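You operate a simulated robot arm through the tools that you are given. There is no shell and no other tool.

Carry out the task below with a simulated robot arm. There is one attempt and no reset: what you move stays moved.

JOB
Let the trapped air out of motor 4 at 30 degrees of tilt.
Fine: lock the cradle at that tilt; when the bubbles stop, lock it upright again.

Only the result counts: the job must be done as asked and must still hold three seconds after the hand-in. Knocking over, shifting, dropping, spilling or breaking anything else fails it.

ROBOT AND FRAMES
A 7-joint arm with a fingered hand, fixed in place. Base frame: the origin is at the foot of the arm, x ahead of it, y to its left, z up; the work surface is at about z = 76. Units: cm, rad, N and s.
With the tool pointing down near the work surface it reaches from about 20 to 80 cm from the base axis. Its first joint turns from -2.897 to 2.897 rad. Payload 4.9 kg.
The TCP is the grasp point between the finger pads, 3.2 cm short of the fingertips. In the tool frame z runs along the fingers and y along their closing line. The gripper opens to 19.2 cm. The gripper's body begins 8.9 cm behind the TCP. The gripper is a hand of 3 fingers: y runs from the thumb to the fingers, the wrist lies at [0, 0, -26.7] in the tool frame.
Orientation is told as [roll, pitch, yaw] about the base's x, y, z axes, in that order, counted from this pose: with the fingers straight down and closing along the base's y, the tool's x points along the base's -x, its y along +y and its z along -z.

CONTROLS
- The arm moves only by the tool apply_moves. Its arguments are lists of equal length, an entry for each row: "translation": the shift along the tool's x, y, z in units of 100 mm (1.0 is 100 mm), a list of three; "angular": the turn, a rotation vector about the tool's x, y, z in units of 60 degrees (1.0 is 60 degrees), a list of three. In form: {"translation": [[tx, ty, tz], ...], "angular": [[rx, ry, rz], ...]}. A call has 1 to 20 rows; each row is the pose to reach, as a shift and turn from the pose commanded when the call began, along the tool's axes at that moment. A call with a number of a shift or a turn outside -1 to 1 is refused whole. Rows are played at 5 a second. More than 5 cm and 0.15 rad between two rows, and nothing of the call is played. Where a pose cannot be reached the arm comes as near as it can. A force on the tool above 90 N (or 10 N above the force at the start of the call, whichever is more), or a blocked arm, ends the call early, and 0.2 s more pass. In this call time passes only in rows, and 0.2 s behind the last. The reply holds the time, the measured pose of the TCP, the force on the tool along the base axes, the opening and the grip force, in the units named above and with some noise, with the torque about the TCP (base axes, N m) and any sound that the robot's microphone picked up.
- Cameras (640 x 400 px; columns grow to the right, rows downward): "scene" is fixed at [41.19, -50.2, 149.49]; the picture's right is [0.96, -0.27, 0.00], its down [-0.15, -0.51, -0.85] and it looks along [0.23, 0.81, -0.53] (base axes); focal length 309 px, centre (320, 200). "wrist" rides on the gripper at [8, -4.6, -11.3] in the tool frame; the picture's right is [0.50, 0.87, 0.00], its down [-0.67, 0.39, -0.63] and it looks along [-0.55, 0.32, 0.78] (tool axes); focal length 226 px, centre (320, 200).
- capture(camera): a new picture of that camera. It takes no simulated time.
- finger_targets(finger1, finger2, thumb_bend): sets how far each is bent, from 0 (flat) to 1 (curled in); at 0.3 the hand is open as for a grip, at 0.7 the pads meet at the TCP. One left out holds its place. A second passes; each finger stops where it meets its share of the squeeze, and holds until it gets a number again. It is the only way to open and close the hand. It gives what a move gives, with no picture; readings hold the bend of each and the force on the fingers (four entries, about 0 where the hand has none), thumb and palm.
- locate(camera, pixels): for up to 12 pixels [column, row] of the newest picture of that camera ("zoom" is the newest enlarged one), the place [x, y, z] in the base frame of the surface seen there, good to about 0.2 cm, but the place of the scene camera against the robot may be out by one fixed shift of up to 1.8 cm in any direction. It takes no simulated time.
- close_up(camera, box): a new picture of the part [left, top, right, bottom] of that camera's present view, enlarged. It takes no simulated time.
- hand_in(): hands the job in; it is judged then, once.

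Open the gripper and draw the arm clear of the work before you hand the job in, unless the task says otherwise.

The tools are called after "Emit:" as name(argument=value, ...) on one line, values as JSON. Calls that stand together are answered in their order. apply_moves: Moves the arm, as the interface text tells. Its arguments: {"type":"object","properties":{"translation":{"type":"array","items":{"type":"array","items":{"type":"number"}}},"angular":{"type":"array","items":{"type":"array","items":{"type":"number"}}}},"required":["translation","angular"]} The other tools are called the same way: finger_targets (finger1, finger2, thumb_bend) moves the fingers one by one; capture (camera) takes a picture; locate (camera, pixels) gives the place of the surface under pixels of a picture; close_up (camera, box) takes an enlarged picture of a part of a camera's view; hand_in () hands the job in.

At the start:

```text
time_s: 0.0
tool_pos: [56.44, 5.63, 126.3]
ee_rot: [0.004, -0.001, 0.002]
ft_force: [0.4, 0.5, -1.0]
wrist_torque: [-0.02, 0.01, 0.0]
gripper_width: 19.16
finger_force: 0.0
shape: jaw
bend: [0.3, 0.3, 0.3]
finger forces: [0.0, 0.1, 0.1, 0.0, 0.1, 0.1]
```

scene: 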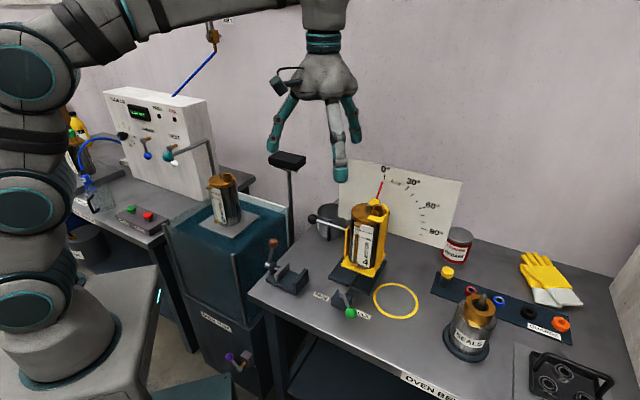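
wrist: 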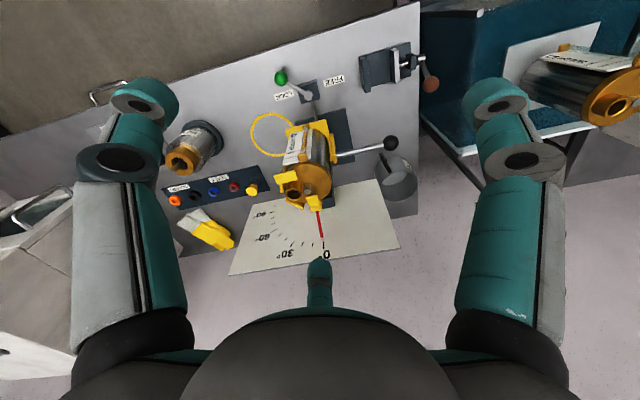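

I start by looking closer at the cradle with motor 4, the lock lever (green knob near scene pixel 350,312) and the tilt handle (black knob near 312,218).

Emit:
close_up(camera="scene", box=[250, 140, 480, 330])

Emit:
close_up(camera="scene", box=[300, 260, 430, 340])

Emit:
close_up(camera="wrist", box=[220, 40, 450, 280])

Emit:
close_up(camera="scene", box=[60, 70, 310, 260])

```text
2.11 times, centred on (365, 235) of scene
```

zoom: 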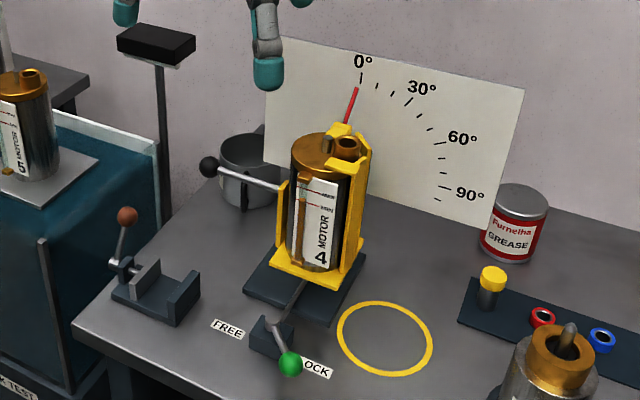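

```text
4.92 times, centred on (365, 300) of scene
```

zoom: 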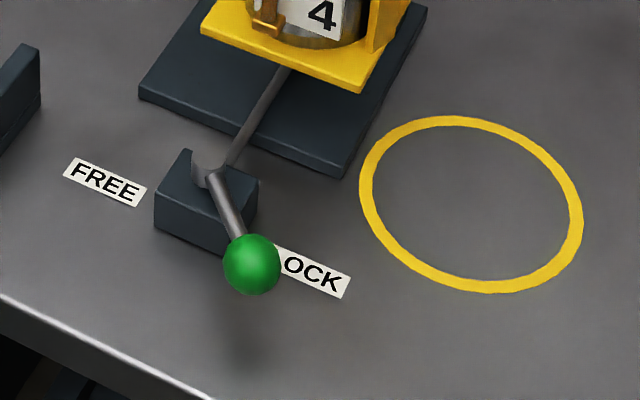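

```text
1.67 times, centred on (335, 160) of wrist
```

zoom: 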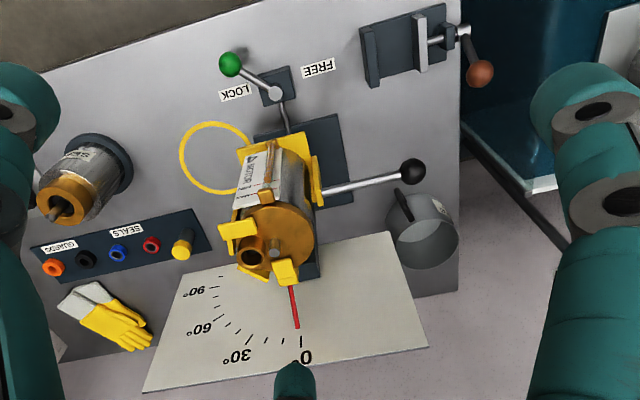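

```text
2.11 times, centred on (185, 165) of scene
```

zoom: 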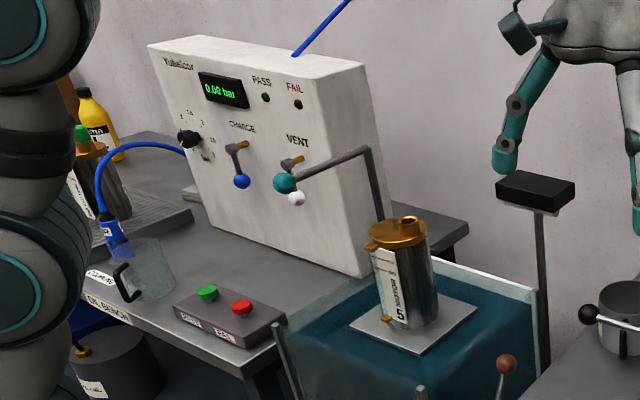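

I now measure the main parts in the wrist view (knob of lock lever at 280,76; handle knob at 391,143; cradle and dial) and in the scene view to find the camera's offset.

Emit:
locate(camera="wrist", pixels=[[280, 76], [318, 94], [300, 87], [391, 143], [345, 156], [320, 105], [310, 93], [284, 96], [333, 80], [322, 210], [325, 240], [290, 252]])

Emit:
locate(camera="scene", pixels=[[350, 312], [343, 296], [325, 200], [312, 218], [330, 222], [333, 297], [364, 315], [380, 190], [376, 202], [408, 183], [385, 170], [350, 208]])

Emit:
close_up(camera="wrist", box=[250, 50, 370, 130])

```text
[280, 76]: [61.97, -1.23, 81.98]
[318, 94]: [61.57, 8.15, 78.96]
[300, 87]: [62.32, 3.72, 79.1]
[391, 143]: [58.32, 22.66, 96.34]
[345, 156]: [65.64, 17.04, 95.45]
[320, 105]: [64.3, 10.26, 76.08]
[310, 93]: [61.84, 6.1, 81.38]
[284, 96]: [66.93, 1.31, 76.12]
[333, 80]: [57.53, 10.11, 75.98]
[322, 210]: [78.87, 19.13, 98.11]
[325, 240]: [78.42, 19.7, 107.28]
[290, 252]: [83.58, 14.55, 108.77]
```

```text
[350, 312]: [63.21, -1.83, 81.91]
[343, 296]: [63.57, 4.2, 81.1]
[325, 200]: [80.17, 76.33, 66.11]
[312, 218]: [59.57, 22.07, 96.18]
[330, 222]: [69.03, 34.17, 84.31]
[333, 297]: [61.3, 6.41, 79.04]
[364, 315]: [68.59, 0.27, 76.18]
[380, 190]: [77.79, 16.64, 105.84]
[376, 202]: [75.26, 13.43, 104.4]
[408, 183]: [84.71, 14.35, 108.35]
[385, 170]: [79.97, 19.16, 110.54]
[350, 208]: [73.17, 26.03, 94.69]
```

```text
5.00 times, centred on (310, 90) of wrist
```

zoom: 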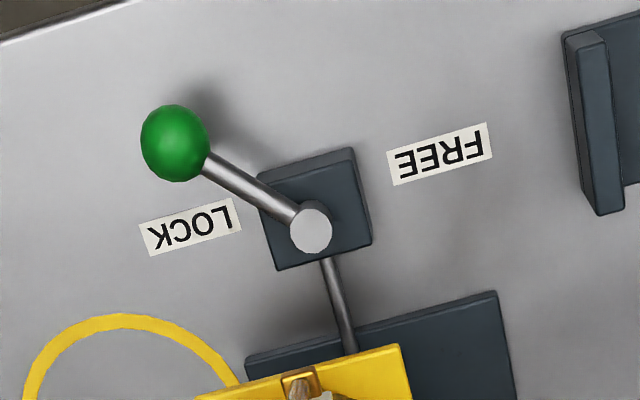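

The lever pivots about a vertical post at about (61.8, 6.1), with its knob at (62, -1.2, 82), now on the LOCK side. I zoom in on the dial and cradle to find the tilt axis.

Emit:
close_up(camera="scene", box=[330, 150, 470, 250])

Emit:
locate(camera="zoom", pixels=[[252, 105], [375, 163], [475, 306], [498, 463], [225, 190], [245, 128], [60, 400], [120, 330], [210, 260], [280, 255], [420, 225], [460, 380]])

Emit:
close_up(camera="scene", box=[300, 190, 400, 300])

```text
4.00 times, centred on (400, 200) of scene
```

zoom: 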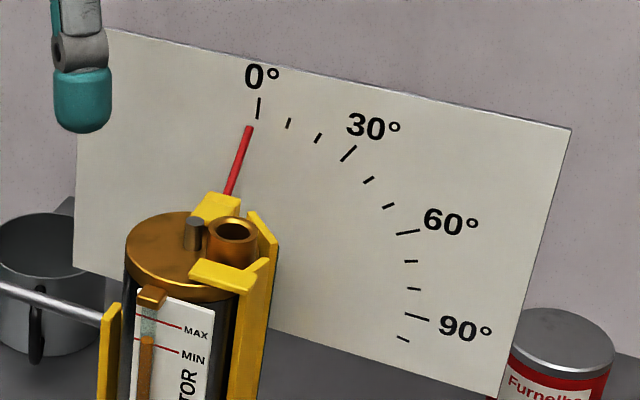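

```text
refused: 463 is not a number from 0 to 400
```

```text
3.64 times, centred on (350, 245) of scene
```

zoom: 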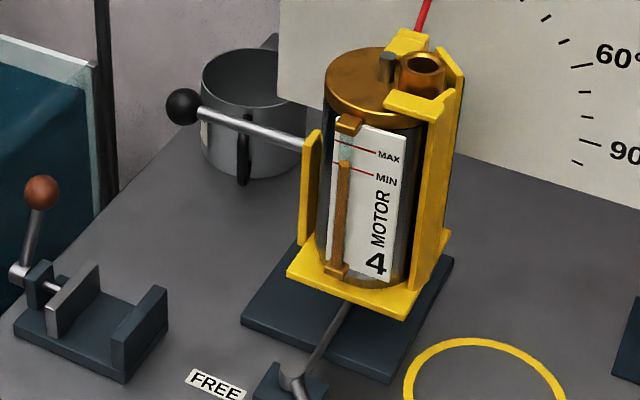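

I redo the tick measurement on a fresh zoom of the dial (0° tick at 258,108; 30° at 348,153; 60° at 408,232; 90° at 417,317).

Emit:
close_up(camera="scene", box=[330, 150, 470, 250])

Emit:
locate(camera="zoom", pixels=[[258, 117], [289, 124], [318, 138], [343, 159], [369, 179], [388, 206], [399, 234], [406, 316], [411, 261], [249, 128], [238, 160], [228, 190]])

Emit:
locate(camera="wrist", pixels=[[326, 237], [324, 225], [320, 210], [318, 212], [328, 205], [326, 246]])

```text
4.00 times, centred on (400, 200) of scene
```

zoom: 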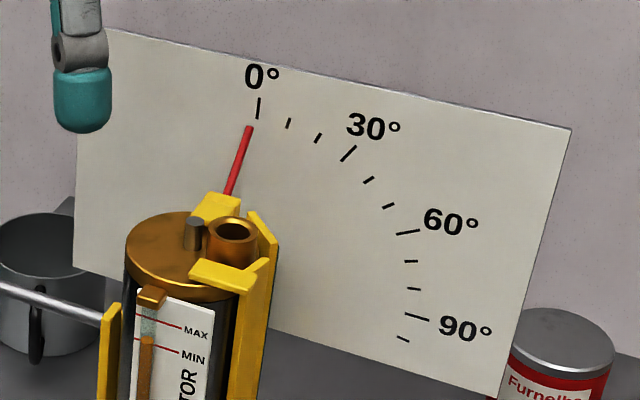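

```text
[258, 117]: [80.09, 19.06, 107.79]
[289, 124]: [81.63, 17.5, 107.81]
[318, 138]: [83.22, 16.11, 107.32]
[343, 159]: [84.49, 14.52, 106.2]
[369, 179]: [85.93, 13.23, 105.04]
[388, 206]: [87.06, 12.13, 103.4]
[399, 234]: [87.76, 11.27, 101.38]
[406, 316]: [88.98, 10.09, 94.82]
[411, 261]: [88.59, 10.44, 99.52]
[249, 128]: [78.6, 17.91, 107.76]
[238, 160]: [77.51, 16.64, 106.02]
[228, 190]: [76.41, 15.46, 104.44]
```

```text
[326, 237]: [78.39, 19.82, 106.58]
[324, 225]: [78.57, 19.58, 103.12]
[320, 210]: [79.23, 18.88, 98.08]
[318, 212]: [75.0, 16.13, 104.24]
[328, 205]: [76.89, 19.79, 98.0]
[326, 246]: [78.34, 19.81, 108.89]
```

The dial's ticks put the tilt axis at about z = 95, with the tilt plane along (0.71, -0.71). I re-measure the lock lever precisely in a wrist zoom (knob centre, post centre, labels, mug).

Emit:
close_up(camera="wrist", box=[250, 50, 370, 130])

Emit:
locate(camera="zoom", pixels=[[175, 143], [313, 232], [255, 190], [230, 175], [190, 227], [440, 155], [268, 185], [355, 152], [280, 268], [340, 300], [250, 360], [495, 293]])

Emit:
locate(camera="wrist", pixels=[[391, 143], [355, 153], [338, 156], [385, 157], [412, 165], [392, 185], [375, 170], [295, 195], [300, 150], [420, 90], [405, 65], [330, 125]])

```text
5.00 times, centred on (310, 90) of wrist
```

zoom: 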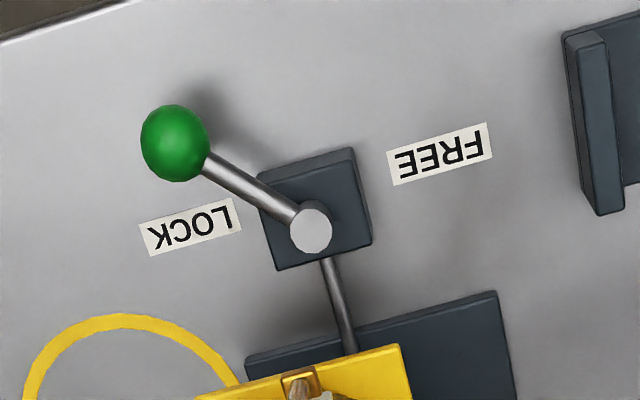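

```text
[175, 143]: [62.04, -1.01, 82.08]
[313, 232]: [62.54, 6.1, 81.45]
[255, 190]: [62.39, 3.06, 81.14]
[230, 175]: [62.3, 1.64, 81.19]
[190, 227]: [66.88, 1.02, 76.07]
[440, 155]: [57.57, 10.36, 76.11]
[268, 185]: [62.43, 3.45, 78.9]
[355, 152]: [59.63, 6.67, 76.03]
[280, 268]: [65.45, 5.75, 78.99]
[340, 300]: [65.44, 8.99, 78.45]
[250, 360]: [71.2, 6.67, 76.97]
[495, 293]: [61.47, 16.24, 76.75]
```

```text
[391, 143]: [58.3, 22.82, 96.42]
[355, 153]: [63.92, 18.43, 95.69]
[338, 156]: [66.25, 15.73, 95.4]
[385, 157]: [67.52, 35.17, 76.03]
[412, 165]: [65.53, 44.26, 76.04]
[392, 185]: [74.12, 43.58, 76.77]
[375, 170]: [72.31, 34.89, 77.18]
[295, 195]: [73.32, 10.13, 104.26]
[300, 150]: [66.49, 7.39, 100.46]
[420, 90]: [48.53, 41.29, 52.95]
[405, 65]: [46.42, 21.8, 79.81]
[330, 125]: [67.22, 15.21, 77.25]
```

The lever post is at (62.5, 6.1) and the green knob's centre at about (62.3, -1.0, 80.6); the lever should turn about 90° clockwise to FREE. I first narrow the hand up here, away from everything.

Emit:
finger_targets(finger1=0.55, finger2=0.55, thumb_bend=0.55)

```text
time_s: 1.0
tool_pos: [56.56, 5.64, 126.25]
ee_rot: [0.001, -0.002, 0.002]
ft_force: [0.3, 0.2, -0.3]
wrist_torque: [0.0, 0.03, 0.0]
gripper_width: 6.36
finger_force: 0.1
shape: fingers
bend: [0.55, 0.55, 0.55]
finger forces: [0.0, 0.0, 0.0, 0.0, 0.0, 0.0]
```

The hand is narrowed to 6.4 cm. I now tilt the hand 25° so that it leans away from the motor, and move toward the lever while staying high.

Emit:
apply_moves(translation=[[0, -0.16, 0.2], [0, -0.32, 0.4], [0, -0.48, 0.6], [0, -0.64, 0.8], [0, -0.8, 1.0]], angular=[[-0.0589, -0.0589, 0], [-0.1178, -0.1178, 0], [-0.1768, -0.1768, 0], [-0.2357, -0.2357, 0], [-0.2946, -0.2946, 0]])

```text
time_s: 2.2
tool_pos: [56.56, -2.22, 116.29]
ee_rot: [0.322, -0.305, -0.049]
ft_force: [-0.2, -1.0, 0.8]
wrist_torque: [-0.01, -0.01, 0.0]
gripper_width: 6.36
finger_force: 0.1
shape: fingers
bend: [0.55, 0.55, 0.55]
finger forces: [0.0, 0.0, 0.0, 0.0, 0.1, 0.0]
```

Tilt reached with no contact. I continue along the line down toward the lever, about 40% of the way, then look.

Emit:
apply_moves(translation=[[0.038, -0.074, 0.2], [0.076, -0.148, 0.4], [0.114, -0.222, 0.6], [0.152, -0.296, 0.8], [0.19, -0.37, 1.0]], angular=[[0, 0, 0], [0, 0, 0], [0, 0, 0], [0, 0, 0], [0, 0, 0]])

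Emit:
capture(camera="wrist")

Emit:
capture(camera="scene")

```text
time_s: 3.4
tool_pos: [57.98, -2.77, 105.57]
ee_rot: [0.319, -0.306, -0.049]
ft_force: [-0.1, -0.2, 0.8]
wrist_torque: [0.01, 0.0, 0.02]
gripper_width: 6.34
finger_force: 0.0
shape: fingers
bend: [0.55, 0.55, 0.55]
finger forces: [0.1, 0.1, 0.0, 0.1, 0.1, 0.0]
```

```text
taken
```

wrist: 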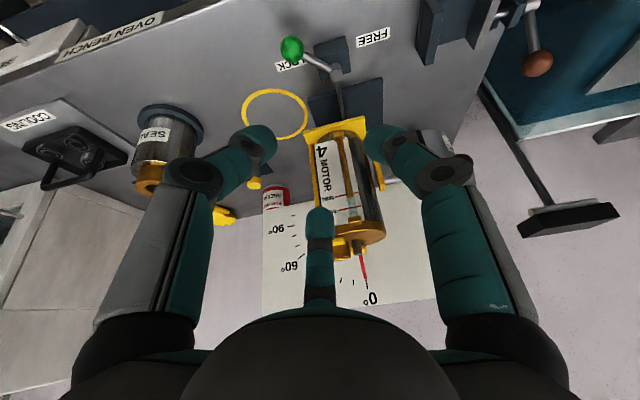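

```text
taken
```

scene: 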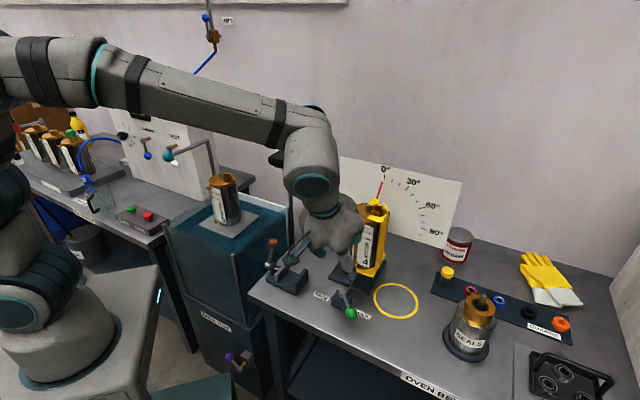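

The hand is above and left of the lever. I re-measure the knob (290,47), post (335,70) and motor front from this nearer viewpoint.

Emit:
close_up(camera="wrist", box=[250, 20, 410, 120])

Emit:
locate(camera="wrist", pixels=[[291, 48], [336, 70], [315, 62], [372, 38], [332, 42], [338, 125], [350, 190], [355, 130]])

```text
4.00 times, centred on (330, 70) of wrist
```

zoom: 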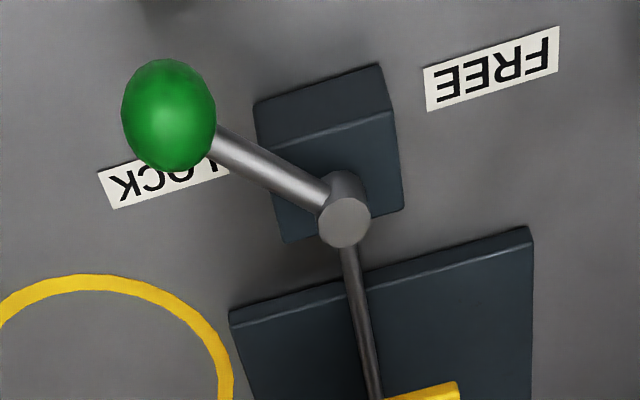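

```text
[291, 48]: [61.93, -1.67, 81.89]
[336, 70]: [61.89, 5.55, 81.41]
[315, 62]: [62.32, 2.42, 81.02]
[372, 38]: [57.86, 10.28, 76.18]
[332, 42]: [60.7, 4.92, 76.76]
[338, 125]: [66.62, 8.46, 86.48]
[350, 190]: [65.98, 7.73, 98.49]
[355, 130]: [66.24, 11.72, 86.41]
```

Refined: knob centre about (62.5, -1.2, 80.5), post (62.4, 6.0). I line the hand up on the knob axis and go down part of the way.

Emit:
apply_moves(translation=[[0.1, -0.2, 0.18], [0.2, -0.4, 0.36], [0.29, -0.575, 0.54], [0.29, -0.575, 0.72], [0.29, -0.575, 0.9]], angular=[[0, 0, 0], [0, 0, 0], [0, 0, 0], [0, 0, 0], [0, 0, 0]])

Emit:
capture(camera="wrist")

Emit:
close_up(camera="scene", box=[250, 180, 410, 340])

```text
time_s: 4.6
tool_pos: [58.17, -5.43, 94.66]
ee_rot: [0.322, -0.306, -0.049]
ft_force: [0.3, 0.2, -0.3]
wrist_torque: [0.01, 0.0, 0.0]
gripper_width: 6.35
finger_force: 0.1
shape: fingers
bend: [0.55, 0.55, 0.55]
finger forces: [0.1, 0.0, 0.1, 0.0, 0.1, 0.0]
```

```text
taken
```

wrist: 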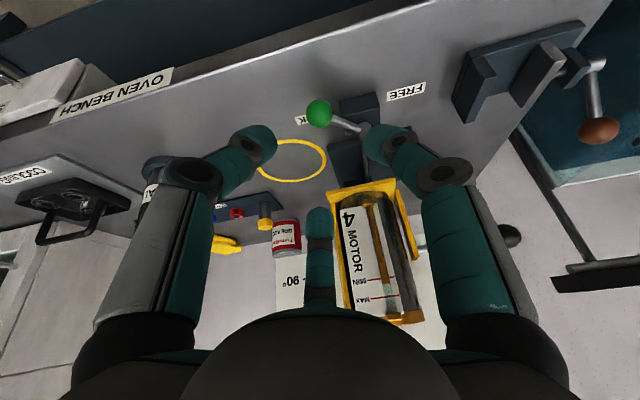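

```text
2.50 times, centred on (330, 260) of scene
```

zoom: 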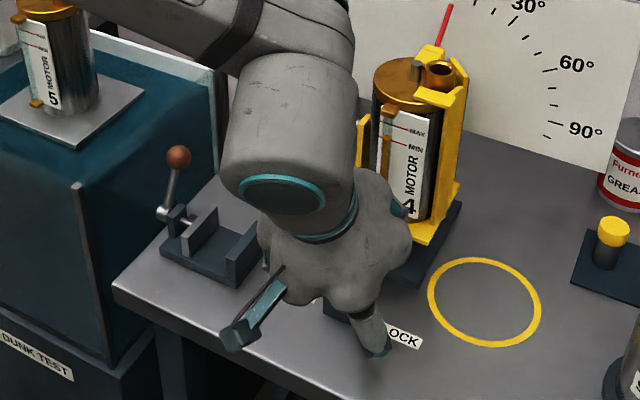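

The knob (319,113) lies on the approach axis, between the fingers. I go down along the tool axis 8 cm.

Emit:
apply_moves(translation=[[0, 0, 0.2], [0, 0, 0.4], [0, 0, 0.6], [0, 0, 0.8]], angular=[[0, 0, 0], [0, 0, 0], [0, 0, 0], [0, 0, 0]])

Emit:
capture(camera="wrist")

Emit:
close_up(camera="scene", box=[270, 200, 430, 340])

```text
time_s: 5.6
tool_pos: [60.59, -3.18, 87.58]
ee_rot: [0.321, -0.305, -0.049]
ft_force: [-0.1, 0.3, 0.5]
wrist_torque: [0.0, -0.01, 0.02]
gripper_width: 6.31
finger_force: 0.1
shape: fingers
bend: [0.55, 0.55, 0.55]
finger forces: [0.0, 0.0, 0.1, 0.0, 0.0, 0.0]
```

```text
taken
```

wrist: 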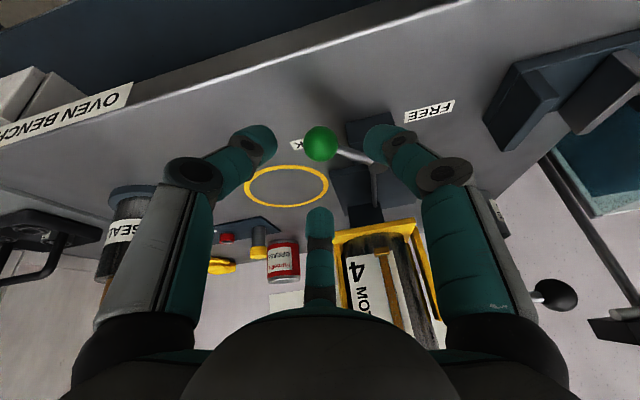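

```text
2.86 times, centred on (350, 270) of scene
```

zoom: 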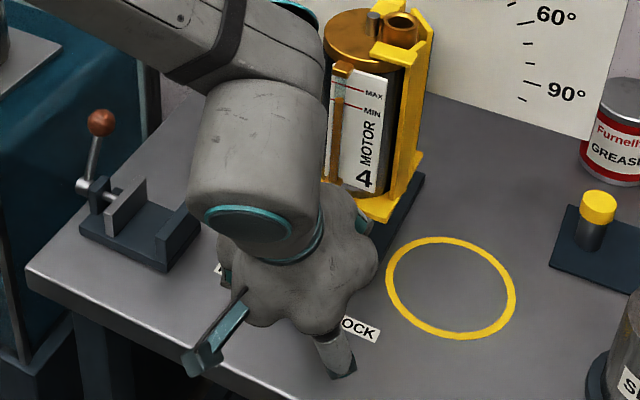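

Clear of everything; knob still centred (320,143). I go down the last 6.2 cm with a small lateral correction.

Emit:
apply_moves(translation=[[0.03, -0.03, 0.16], [0.03, -0.03, 0.32], [0.03, -0.03, 0.48], [0.03, -0.03, 0.62]], angular=[[0, 0, 0], [0, 0, 0], [0, 0, 0], [0, 0, 0]])

Emit:
capture(camera="wrist")

Emit:
close_up(camera="scene", box=[270, 200, 430, 340])

```text
time_s: 6.6
tool_pos: [62.22, -1.52, 81.65]
ee_rot: [0.32, -0.303, -0.049]
ft_force: [0.3, -0.2, 0.2]
wrist_torque: [0.01, 0.01, 0.02]
gripper_width: 6.35
finger_force: 0.1
shape: fingers
bend: [0.55, 0.55, 0.55]
finger forces: [0.1, 0.0, 0.0, 0.1, 0.1, 0.0]
```

```text
taken
```

wrist: 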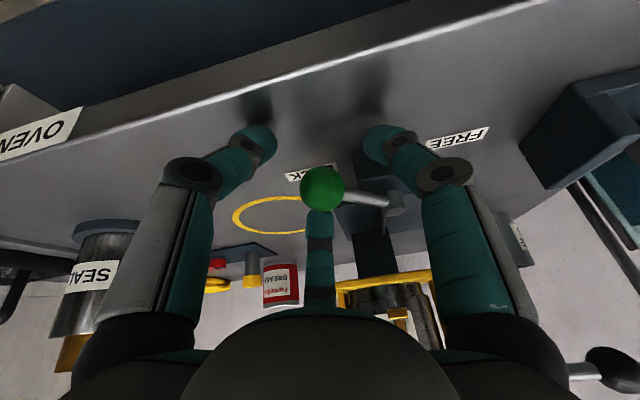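

```text
2.86 times, centred on (350, 270) of scene
```

zoom: 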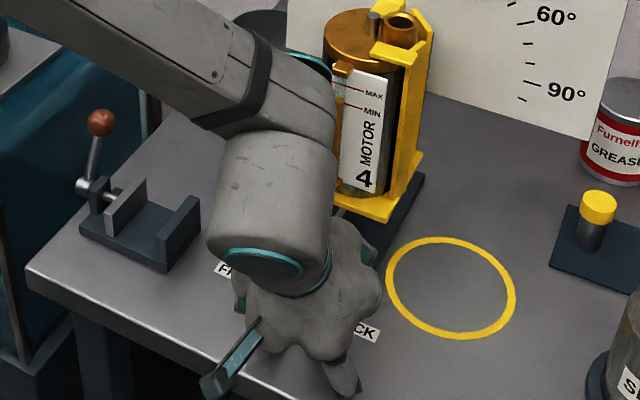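

The knob (321,187) sits between the three fingers. I close them to about the knob's width (3 cm) to cage it.

Emit:
finger_targets(finger1=0.63, finger2=0.63, thumb_bend=0.63)

Emit:
capture(camera="wrist")

```text
time_s: 7.6
tool_pos: [62.21, -1.5, 81.75]
ee_rot: [0.32, -0.304, -0.048]
ft_force: [-0.5, 0.6, -0.2]
wrist_torque: [-0.01, 0.0, 0.0]
gripper_width: 3.02
finger_force: 0.0
shape: fingers
bend: [0.63, 0.63, 0.63]
finger forces: [0.0, 0.0, 0.0, 0.0, 0.0, 0.2]
```

```text
taken
```

wrist: 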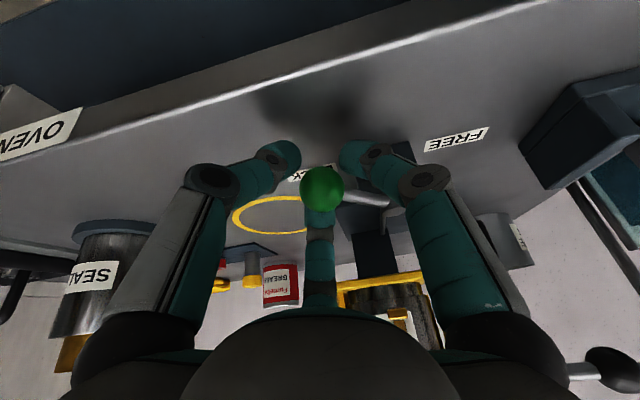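

The cage is around the knob with no squeeze. I turn the lever the first 22.5° along its arc, turning the hand with it, and read the forces.

Emit:
apply_moves(translation=[[0.0899, 0.0103, -0.0262], [0.1787, 0.0321, -0.0483], [0.2651, 0.0651, -0.066]], angular=[[0, 0, 0.125], [0, 0, 0.25], [0, 0, 0.375]])

Emit:
capture(camera="wrist")

Emit:
close_up(camera="scene", box=[270, 160, 470, 340])

```text
time_s: 8.4
tool_pos: [59.34, -0.81, 81.68]
ee_rot: [0.41, -0.162, -0.429]
ft_force: [0.8, -0.3, 0.6]
wrist_torque: [0.0, -0.04, -0.01]
gripper_width: 2.98
finger_force: 1.3
shape: fingers
bend: [0.63, 0.62, 0.63]
finger forces: [0.1, 0.5, 0.0, 0.0, 0.0, 0.1]
```

```text
taken
```

wrist: 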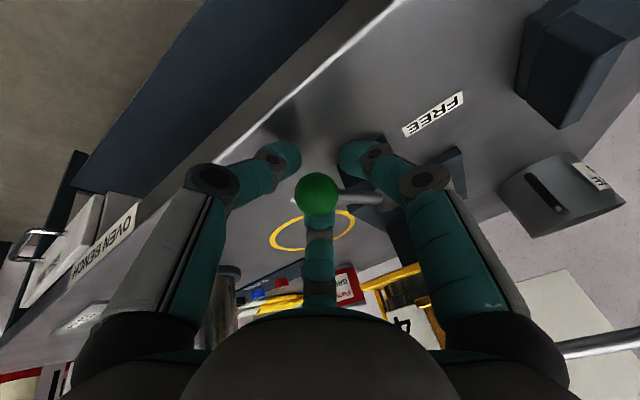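

```text
2.22 times, centred on (370, 250) of scene
```

zoom: 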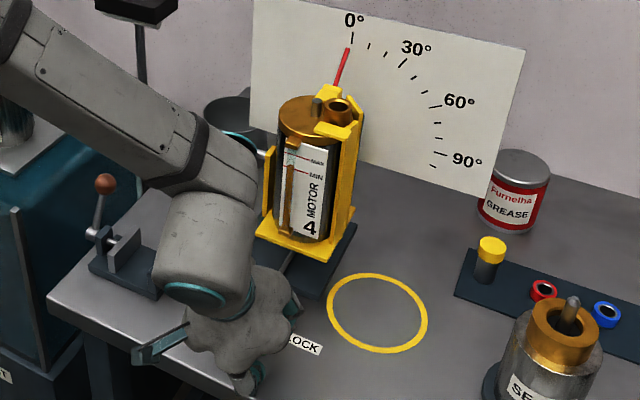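

The lever follows with little force (about 1 N). I continue the arc to about 60° of lever turn.

Emit:
apply_moves(translation=[[0.0929, 0.0088, -0.0128], [0.1846, 0.0288, -0.0206], [0.2736, 0.0596, -0.0232], [0.3583, 0.1007, -0.0206], [0.4372, 0.1514, -0.0128]], angular=[[0, 0, 0.125], [0, 0, 0.25], [0, 0, 0.375], [0, 0, 0.5], [0, 0, 0.625]])

Emit:
capture(camera="wrist")

Emit:
close_up(camera="scene", box=[270, 160, 470, 340])

```text
time_s: 9.6
tool_pos: [55.87, 2.11, 81.58]
ee_rot: [0.423, 0.112, -1.027]
ft_force: [1.3, -0.8, 0.7]
wrist_torque: [0.0, -0.02, 0.0]
gripper_width: 3.03
finger_force: 0.6
shape: fingers
bend: [0.63, 0.62, 0.63]
finger forces: [0.0, 0.7, 0.0, 0.0, 0.0, 0.0]
```

```text
taken
```

wrist: 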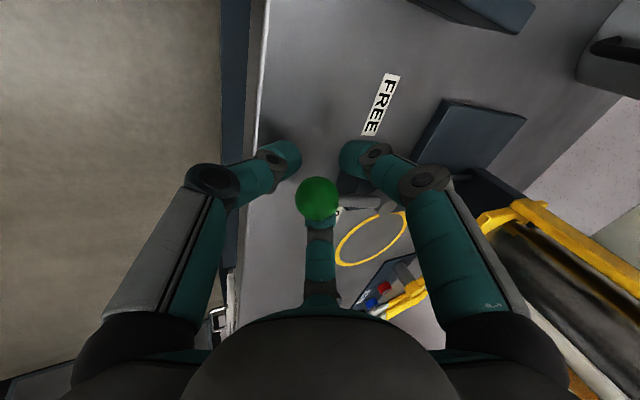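

```text
2.22 times, centred on (370, 250) of scene
```

zoom: 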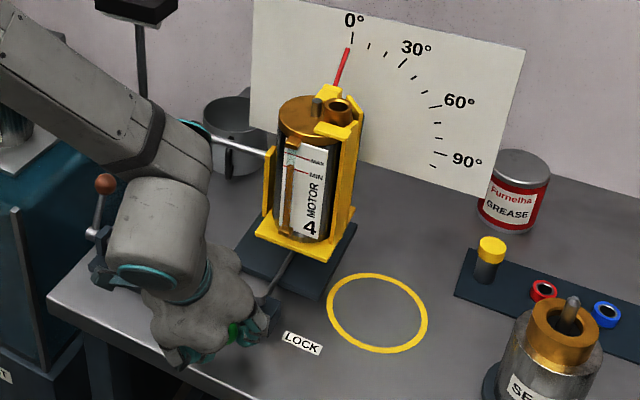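

Lever is past the middle and moving freely. I continue toward FREE, to about 82°, with less hand turn.

Emit:
apply_moves(translation=[[0.0933, 0.0034, 0.0128], [0.1846, 0.0181, 0.0304], [0.2725, 0.0436, 0.0525]], angular=[[0, 0, 0.08], [0, 0, 0.16], [0, 0, 0.24]])

Emit:
capture(camera="wrist")

Emit:
close_up(camera="scene", box=[270, 160, 470, 340])

```text
time_s: 10.4
tool_pos: [54.96, 4.8, 81.75]
ee_rot: [0.387, 0.212, -1.257]
ft_force: [-0.2, -0.6, -0.5]
wrist_torque: [0.0, -0.01, 0.02]
gripper_width: 3.05
finger_force: 0.3
shape: fingers
bend: [0.63, 0.62, 0.63]
finger forces: [0.1, 0.7, 0.0, 0.0, 0.1, 0.0]
```

```text
taken
```

wrist: 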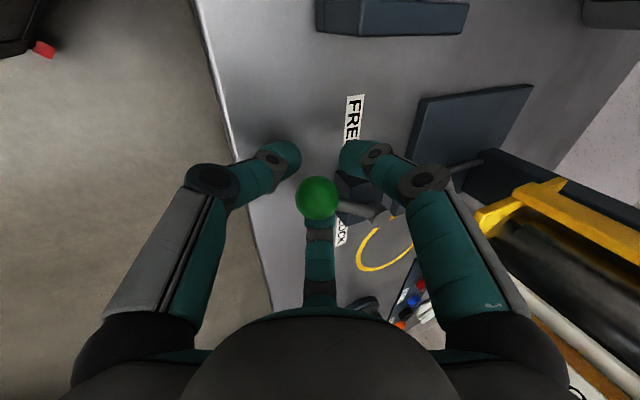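

```text
2.22 times, centred on (370, 250) of scene
```

zoom: 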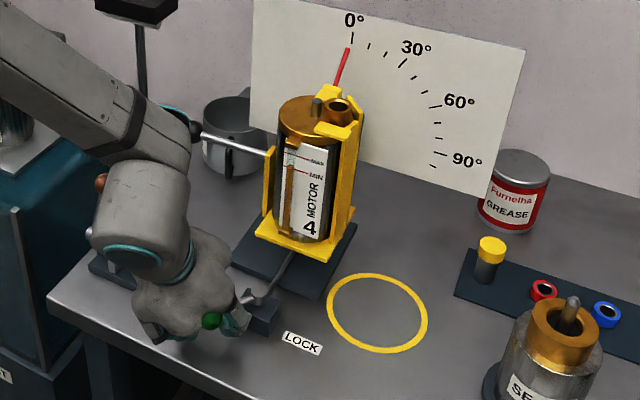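

Lever nearly at FREE, force still small. I move the last steps to 90° and read the force for a stop.

Emit:
apply_moves(translation=[[0.0451, 0.0057, 0.0126], [0.0894, 0.0142, 0.0262]], angular=[[0, 0, 0.03], [0, 0, 0.06]])

Emit:
capture(camera="wrist")

Emit:
close_up(camera="scene", box=[270, 240, 430, 340])

```text
time_s: 11.0
tool_pos: [54.89, 5.82, 81.75]
ee_rot: [0.375, 0.233, -1.316]
ft_force: [1.1, -0.9, 0.1]
wrist_torque: [-0.05, -0.02, -0.03]
gripper_width: 3.0
finger_force: 0.4
shape: fingers
bend: [0.63, 0.62, 0.63]
finger forces: [0.0, 0.8, 0.0, 0.1, 0.1, 0.1]
```

```text
taken
```

wrist: 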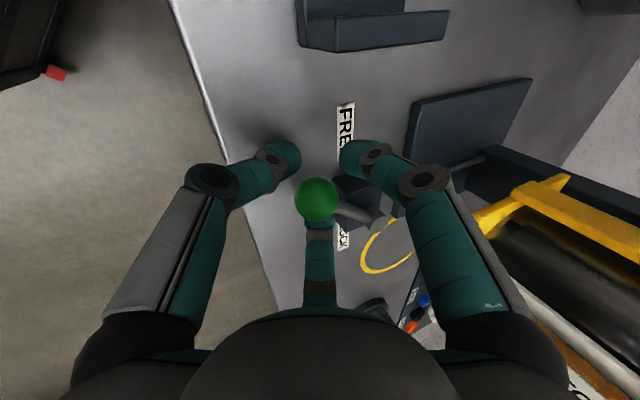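

```text
4.00 times, centred on (350, 290) of scene
```

zoom: 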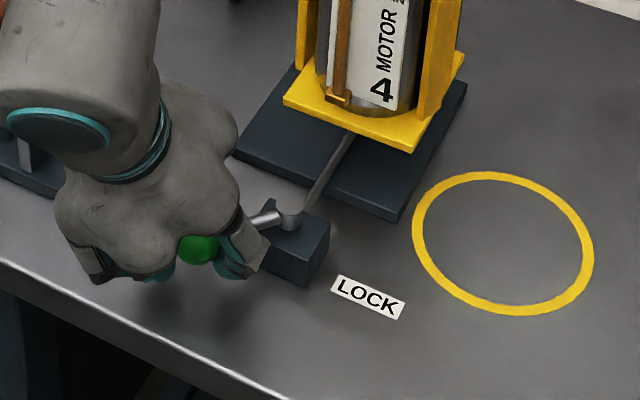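

The lever now points along -x (symmetrical to its LOCK place). I push a bit more in small steps to feel whether the FREE stop is reached.

Emit:
apply_moves(translation=[[0.029, 0.006, 0.0098], [0.0585, 0.0121, 0.0196]], angular=[[0, 0, 0], [0, 0, 0]])

Emit:
close_up(camera="scene", box=[270, 240, 430, 340])

```text
time_s: 11.6
tool_pos: [54.86, 6.48, 81.66]
ee_rot: [0.376, 0.235, -1.316]
ft_force: [0.0, -1.4, -1.5]
wrist_torque: [0.0, 0.02, 0.01]
gripper_width: 3.02
finger_force: 0.2
shape: fingers
bend: [0.63, 0.62, 0.63]
finger forces: [0.0, 0.7, 0.0, 0.0, 0.1, 0.1]
```

```text
4.00 times, centred on (350, 290) of scene
```

zoom: 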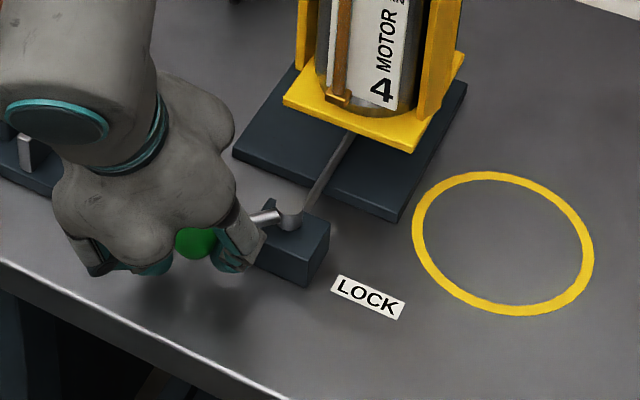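

Still free-moving. I continue another few degrees.

Emit:
apply_moves(translation=[[0.028, 0.0085, 0.0105], [0.0566, 0.017, 0.021]], angular=[[0, 0, 0], [0, 0, 0]])

Emit:
close_up(camera="scene", box=[270, 240, 430, 340])

Emit:
capture(camera="wrist")

```text
time_s: 12.2
tool_pos: [55.02, 7.11, 81.83]
ee_rot: [0.372, 0.234, -1.316]
ft_force: [-0.6, -3.3, -0.4]
wrist_torque: [-0.05, 0.02, -0.1]
gripper_width: 2.98
finger_force: 1.6
shape: fingers
bend: [0.63, 0.62, 0.63]
finger forces: [0.0, 2.8, 0.0, 0.0, 0.1, 0.1]
```

```text
4.00 times, centred on (350, 290) of scene
```

zoom: 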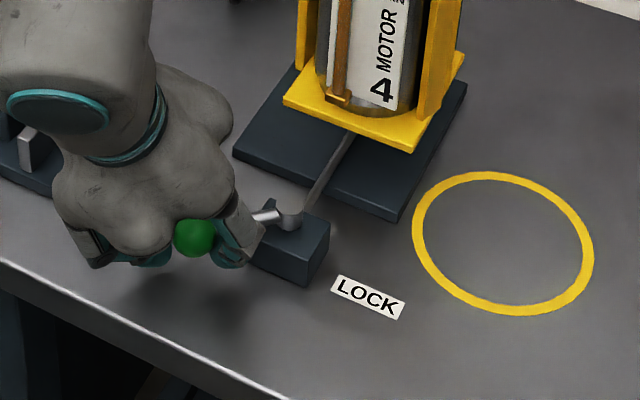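

```text
taken
```

wrist: 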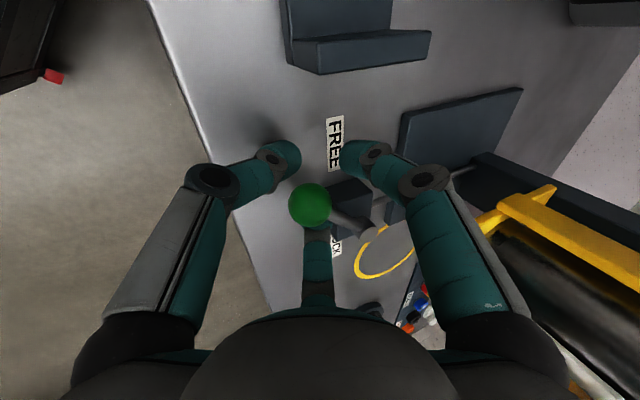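

Force rose to about 3 N and the knob barely moved: the stop seems near. One more small push of 0.4 cm to confirm.

Emit:
apply_moves(translation=[[0.02, 0.006, 0.007], [0.04, 0.012, 0.014]], angular=[[0, 0, 0], [0, 0, 0]])

Emit:
close_up(camera="scene", box=[270, 240, 430, 340])

```text
time_s: 12.8
tool_pos: [54.95, 7.51, 81.77]
ee_rot: [0.373, 0.233, -1.316]
ft_force: [-0.3, -5.9, -0.3]
wrist_torque: [-0.06, 0.0, -0.15]
gripper_width: 3.01
finger_force: 2.4
shape: fingers
bend: [0.63, 0.61, 0.63]
finger forces: [0.0, 4.6, 0.1, 0.0, 0.1, 0.1]
```

```text
4.00 times, centred on (350, 290) of scene
```

zoom: 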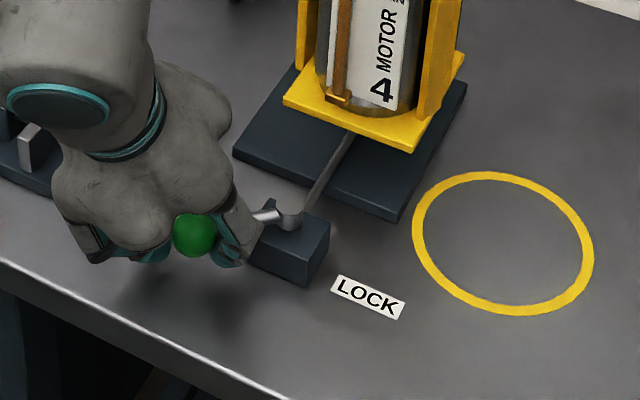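

The stop is reached (force climbs to 6 N, knob stays put). I back off slightly to unload, then open the fingers.

Emit:
apply_moves(translation=[[-0.04, -0.01, -0.014], [-0.07, -0.018, -0.025]], angular=[[0, 0, 0], [0, 0, 0]])

Emit:
finger_targets(finger1=0.54, finger2=0.54, thumb_bend=0.54)

Emit:
capture(camera="wrist")

```text
time_s: 13.4
tool_pos: [55.02, 6.59, 81.57]
ee_rot: [0.374, 0.234, -1.316]
ft_force: [0.7, -0.3, -1.5]
wrist_torque: [-0.01, 0.02, -0.01]
gripper_width: 2.98
finger_force: 0.7
shape: fingers
bend: [0.63, 0.62, 0.63]
finger forces: [0.0, 0.9, 0.0, 0.1, 0.0, 0.1]
```

```text
time_s: 14.4
tool_pos: [54.99, 6.66, 81.79]
ee_rot: [0.377, 0.234, -1.317]
ft_force: [0.1, -0.3, 3.6]
wrist_torque: [0.02, 0.13, -0.04]
gripper_width: 6.5
finger_force: 1.7
shape: fingers
bend: [0.54, 0.54, 0.55]
finger forces: [0.0, 0.0, 0.0, 0.1, 3.5, 0.0]
```

```text
taken
```

wrist: 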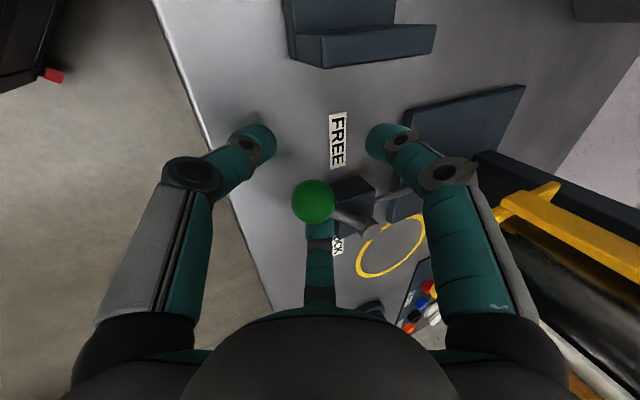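

The thumb tip lightly touches the bench (3.5 N upward), so I pull straight back along the tool axis at once.

Emit:
apply_moves(translation=[[0, 0, -0.1], [0, 0, -0.25], [0, 0, -0.45], [0, 0, -0.65], [0, 0, -0.85]], angular=[[0, 0, 0], [0, 0, 0], [0, 0, 0], [0, 0, 0], [0, 0, 0]])

Emit:
capture(camera="wrist")

Emit:
capture(camera="scene")

```text
time_s: 15.6
tool_pos: [52.39, 4.18, 89.43]
ee_rot: [0.375, 0.234, -1.316]
ft_force: [-0.3, 0.0, -0.4]
wrist_torque: [-0.01, -0.04, -0.02]
gripper_width: 6.66
finger_force: 0.1
shape: fingers
bend: [0.54, 0.54, 0.54]
finger forces: [0.0, 0.0, 0.0, 0.0, 0.0, 0.1]
```

```text
taken
```

wrist: 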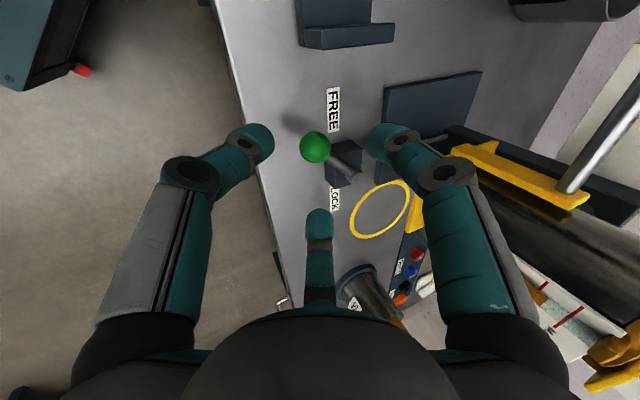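

```text
taken
```

scene: 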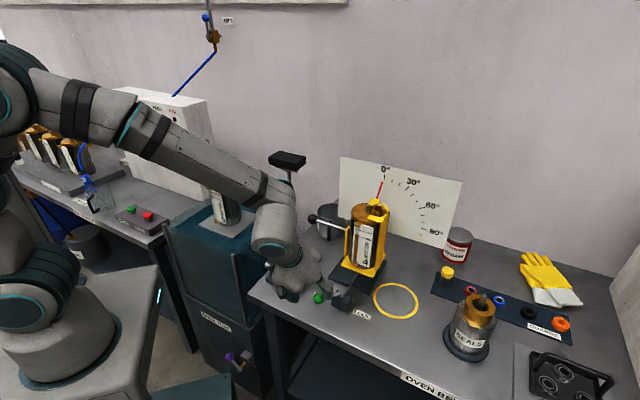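

The lever points at FREE (scene 318,297) and the cradle stays upright. Next target is the black handle knob; I measure it, the stand with the black plate (287,160), and the mug for clearance.

Emit:
locate(camera="scene", pixels=[[287, 158], [291, 190], [291, 215], [312, 218], [330, 203], [330, 215], [318, 298], [271, 265], [270, 245], [322, 221], [335, 223]])

Emit:
locate(camera="wrist", pixels=[[314, 147], [348, 172], [335, 110], [335, 195], [320, 35], [350, 40]])

Emit:
close_up(camera="scene", box=[250, 140, 410, 240])

```text
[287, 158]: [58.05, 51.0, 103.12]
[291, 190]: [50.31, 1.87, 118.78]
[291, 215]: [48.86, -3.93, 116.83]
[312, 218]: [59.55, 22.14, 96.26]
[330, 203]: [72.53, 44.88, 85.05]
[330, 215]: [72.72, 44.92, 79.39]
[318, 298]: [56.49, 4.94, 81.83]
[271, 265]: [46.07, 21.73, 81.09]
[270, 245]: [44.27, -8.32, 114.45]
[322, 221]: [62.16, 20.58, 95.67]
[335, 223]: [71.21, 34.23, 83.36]
```

```text
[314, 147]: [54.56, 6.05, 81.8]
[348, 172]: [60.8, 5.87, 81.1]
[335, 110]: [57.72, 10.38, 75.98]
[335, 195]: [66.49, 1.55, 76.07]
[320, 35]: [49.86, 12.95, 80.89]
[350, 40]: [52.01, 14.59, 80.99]
```

```text
4.00 times, centred on (330, 190) of scene
```

zoom: 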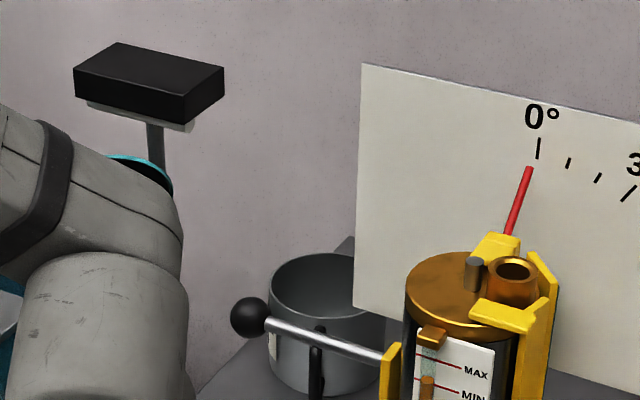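

Clearances look fine: handle knob centre about (58.6, 23.4, 95.2), handle radius ~17 cm, stand far behind. I retreat 10 cm along the tool axis while turning the hand back about its own axis by 60°.

Emit:
apply_moves(translation=[[0, 0, -0.15], [0, 0, -0.3], [0, 0, -0.4], [0, 0, -0.5], [0, 0, -0.6], [0, 0, -0.7], [0, 0, -0.8], [0, 0, -0.9], [0, 0, -1.0], [0, 0, -1.0], [0, 0, -1.0]], angular=[[0, 0, 0], [0, 0, -0.12], [0, 0, -0.24], [0, 0, -0.36], [0, 0, -0.48], [0, 0, -0.6], [0, 0, -0.7], [0, 0, -0.8], [0, 0, -0.9], [0, 0, -0.95], [0, 0, -1.0]])

```text
time_s: 18.0
tool_pos: [49.53, 1.14, 98.56]
ee_rot: [0.397, -0.195, -0.352]
ft_force: [-0.3, 1.0, -0.3]
wrist_torque: [0.01, 0.01, 0.04]
gripper_width: 6.69
finger_force: 0.0
shape: fingers
bend: [0.54, 0.54, 0.54]
finger forces: [0.0, 0.1, 0.1, 0.0, 0.1, 0.1]
```

Hand is back above the lever area, clear. I now set it vertical while rising 11 cm.

Emit:
apply_moves(translation=[[-0.052, 0.164, -0.164], [-0.104, 0.328, -0.327], [-0.156, 0.493, -0.491], [-0.208, 0.657, -0.654], [-0.26, 0.821, -0.818]], angular=[[0.0743, 0.0378, 0], [0.1485, 0.0756, 0], [0.2228, 0.1134, 0], [0.297, 0.1512, 0], [0.3713, 0.189, 0]])

```text
time_s: 19.2
tool_pos: [51.37, 4.97, 109.57]
ee_rot: [-0.001, -0.002, -0.313]
ft_force: [0.7, -0.5, 0.3]
wrist_torque: [-0.02, 0.01, -0.01]
gripper_width: 6.68
finger_force: 0.2
shape: fingers
bend: [0.54, 0.54, 0.54]
finger forces: [0.1, 0.1, 0.0, 0.1, 0.1, 0.0]
```

Vertical now. I lean the hand 20° toward the handle's outer side (wrist away from the motor) while moving toward the handle knob, staying high.

Emit:
apply_moves(translation=[[0.0207, 0.193, -0.02], [0.0414, 0.386, -0.04], [0.062, 0.579, -0.06], [0.0827, 0.772, -0.08], [0.1034, 0.965, -0.1]], angular=[[0.0303, -0.0594, 0], [0.0605, -0.1188, 0], [0.0908, -0.1782, 0], [0.121, -0.2376, 0], [0.1513, -0.297, 0]])

Emit:
capture(camera="wrist")

Emit:
capture(camera="scene")

```text
time_s: 20.4
tool_pos: [53.36, 14.54, 110.54]
ee_rot: [-0.162, -0.31, -0.289]
ft_force: [0.6, 1.6, 0.3]
wrist_torque: [0.01, 0.02, -0.04]
gripper_width: 6.66
finger_force: 0.0
shape: fingers
bend: [0.54, 0.54, 0.54]
finger forces: [0.0, 0.0, 0.1, 0.0, 0.0, 0.0]
```

```text
taken
```

wrist: 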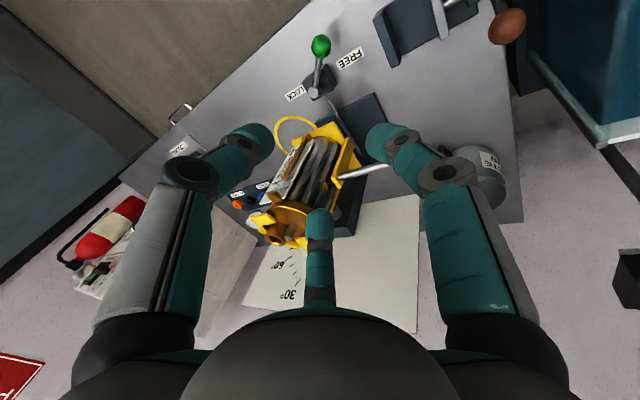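

```text
taken
```

scene: 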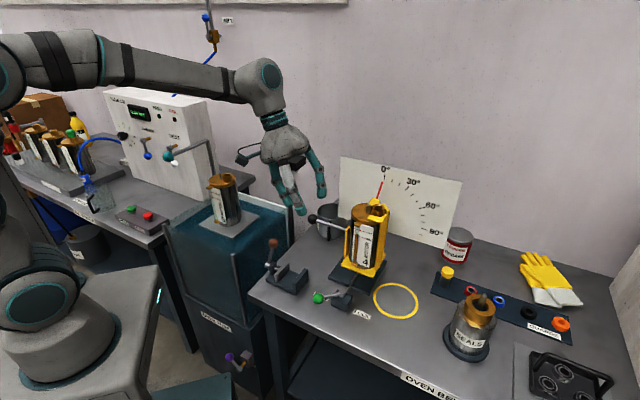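

Path is clear. I continue toward the point above the handle knob.

Emit:
apply_moves(translation=[[0.036, 0.198, -0.008], [0.072, 0.396, -0.016], [0.108, 0.593, -0.025], [0.144, 0.791, -0.033], [0.18, 0.989, -0.041]], angular=[[0, 0, 0], [0, 0, 0], [0, 0, 0], [0, 0, 0], [0, 0, 0]])

Emit:
capture(camera="wrist")

Emit:
capture(camera="scene")

```text
time_s: 21.6
tool_pos: [54.94, 24.44, 108.87]
ee_rot: [-0.16, -0.311, -0.286]
ft_force: [-0.6, 0.3, 1.6]
wrist_torque: [0.02, 0.0, 0.02]
gripper_width: 6.68
finger_force: 0.1
shape: fingers
bend: [0.54, 0.54, 0.54]
finger forces: [0.0, 0.0, 0.1, 0.0, 0.1, 0.0]
```

```text
taken
```

wrist: 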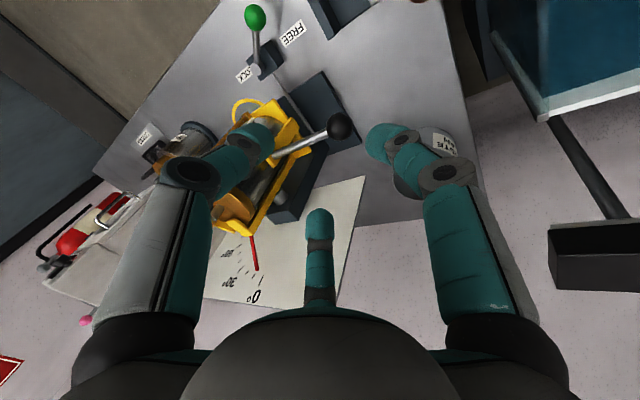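

```text
taken
```

scene: 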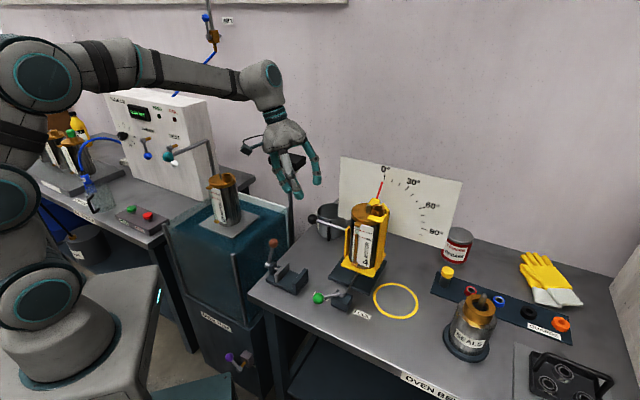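

The knob is at (339,125) in the wrist view and the rod runs down-left between thumb and lower finger, as planned. I measure it from here.

Emit:
close_up(camera="wrist", box=[240, 80, 400, 200])

Emit:
locate(camera="wrist", pixels=[[339, 125], [335, 122], [343, 128], [315, 138], [300, 146], [285, 155], [420, 160], [440, 130]])

```text
3.33 times, centred on (320, 140) of wrist
```

zoom: 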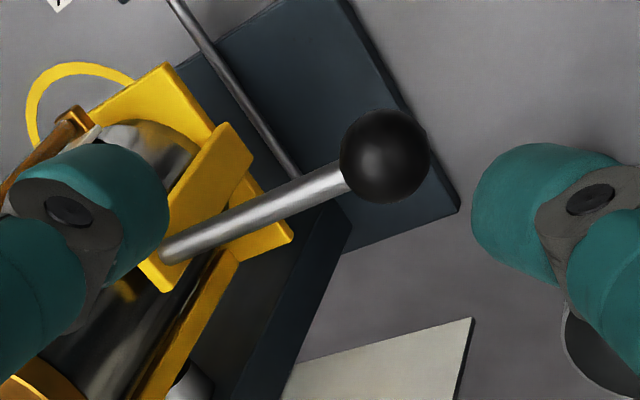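

```text
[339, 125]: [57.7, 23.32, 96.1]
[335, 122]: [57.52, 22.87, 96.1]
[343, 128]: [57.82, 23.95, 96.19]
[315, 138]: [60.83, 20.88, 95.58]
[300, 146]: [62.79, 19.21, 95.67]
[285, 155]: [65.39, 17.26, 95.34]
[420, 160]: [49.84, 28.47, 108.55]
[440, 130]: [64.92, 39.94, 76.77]
```

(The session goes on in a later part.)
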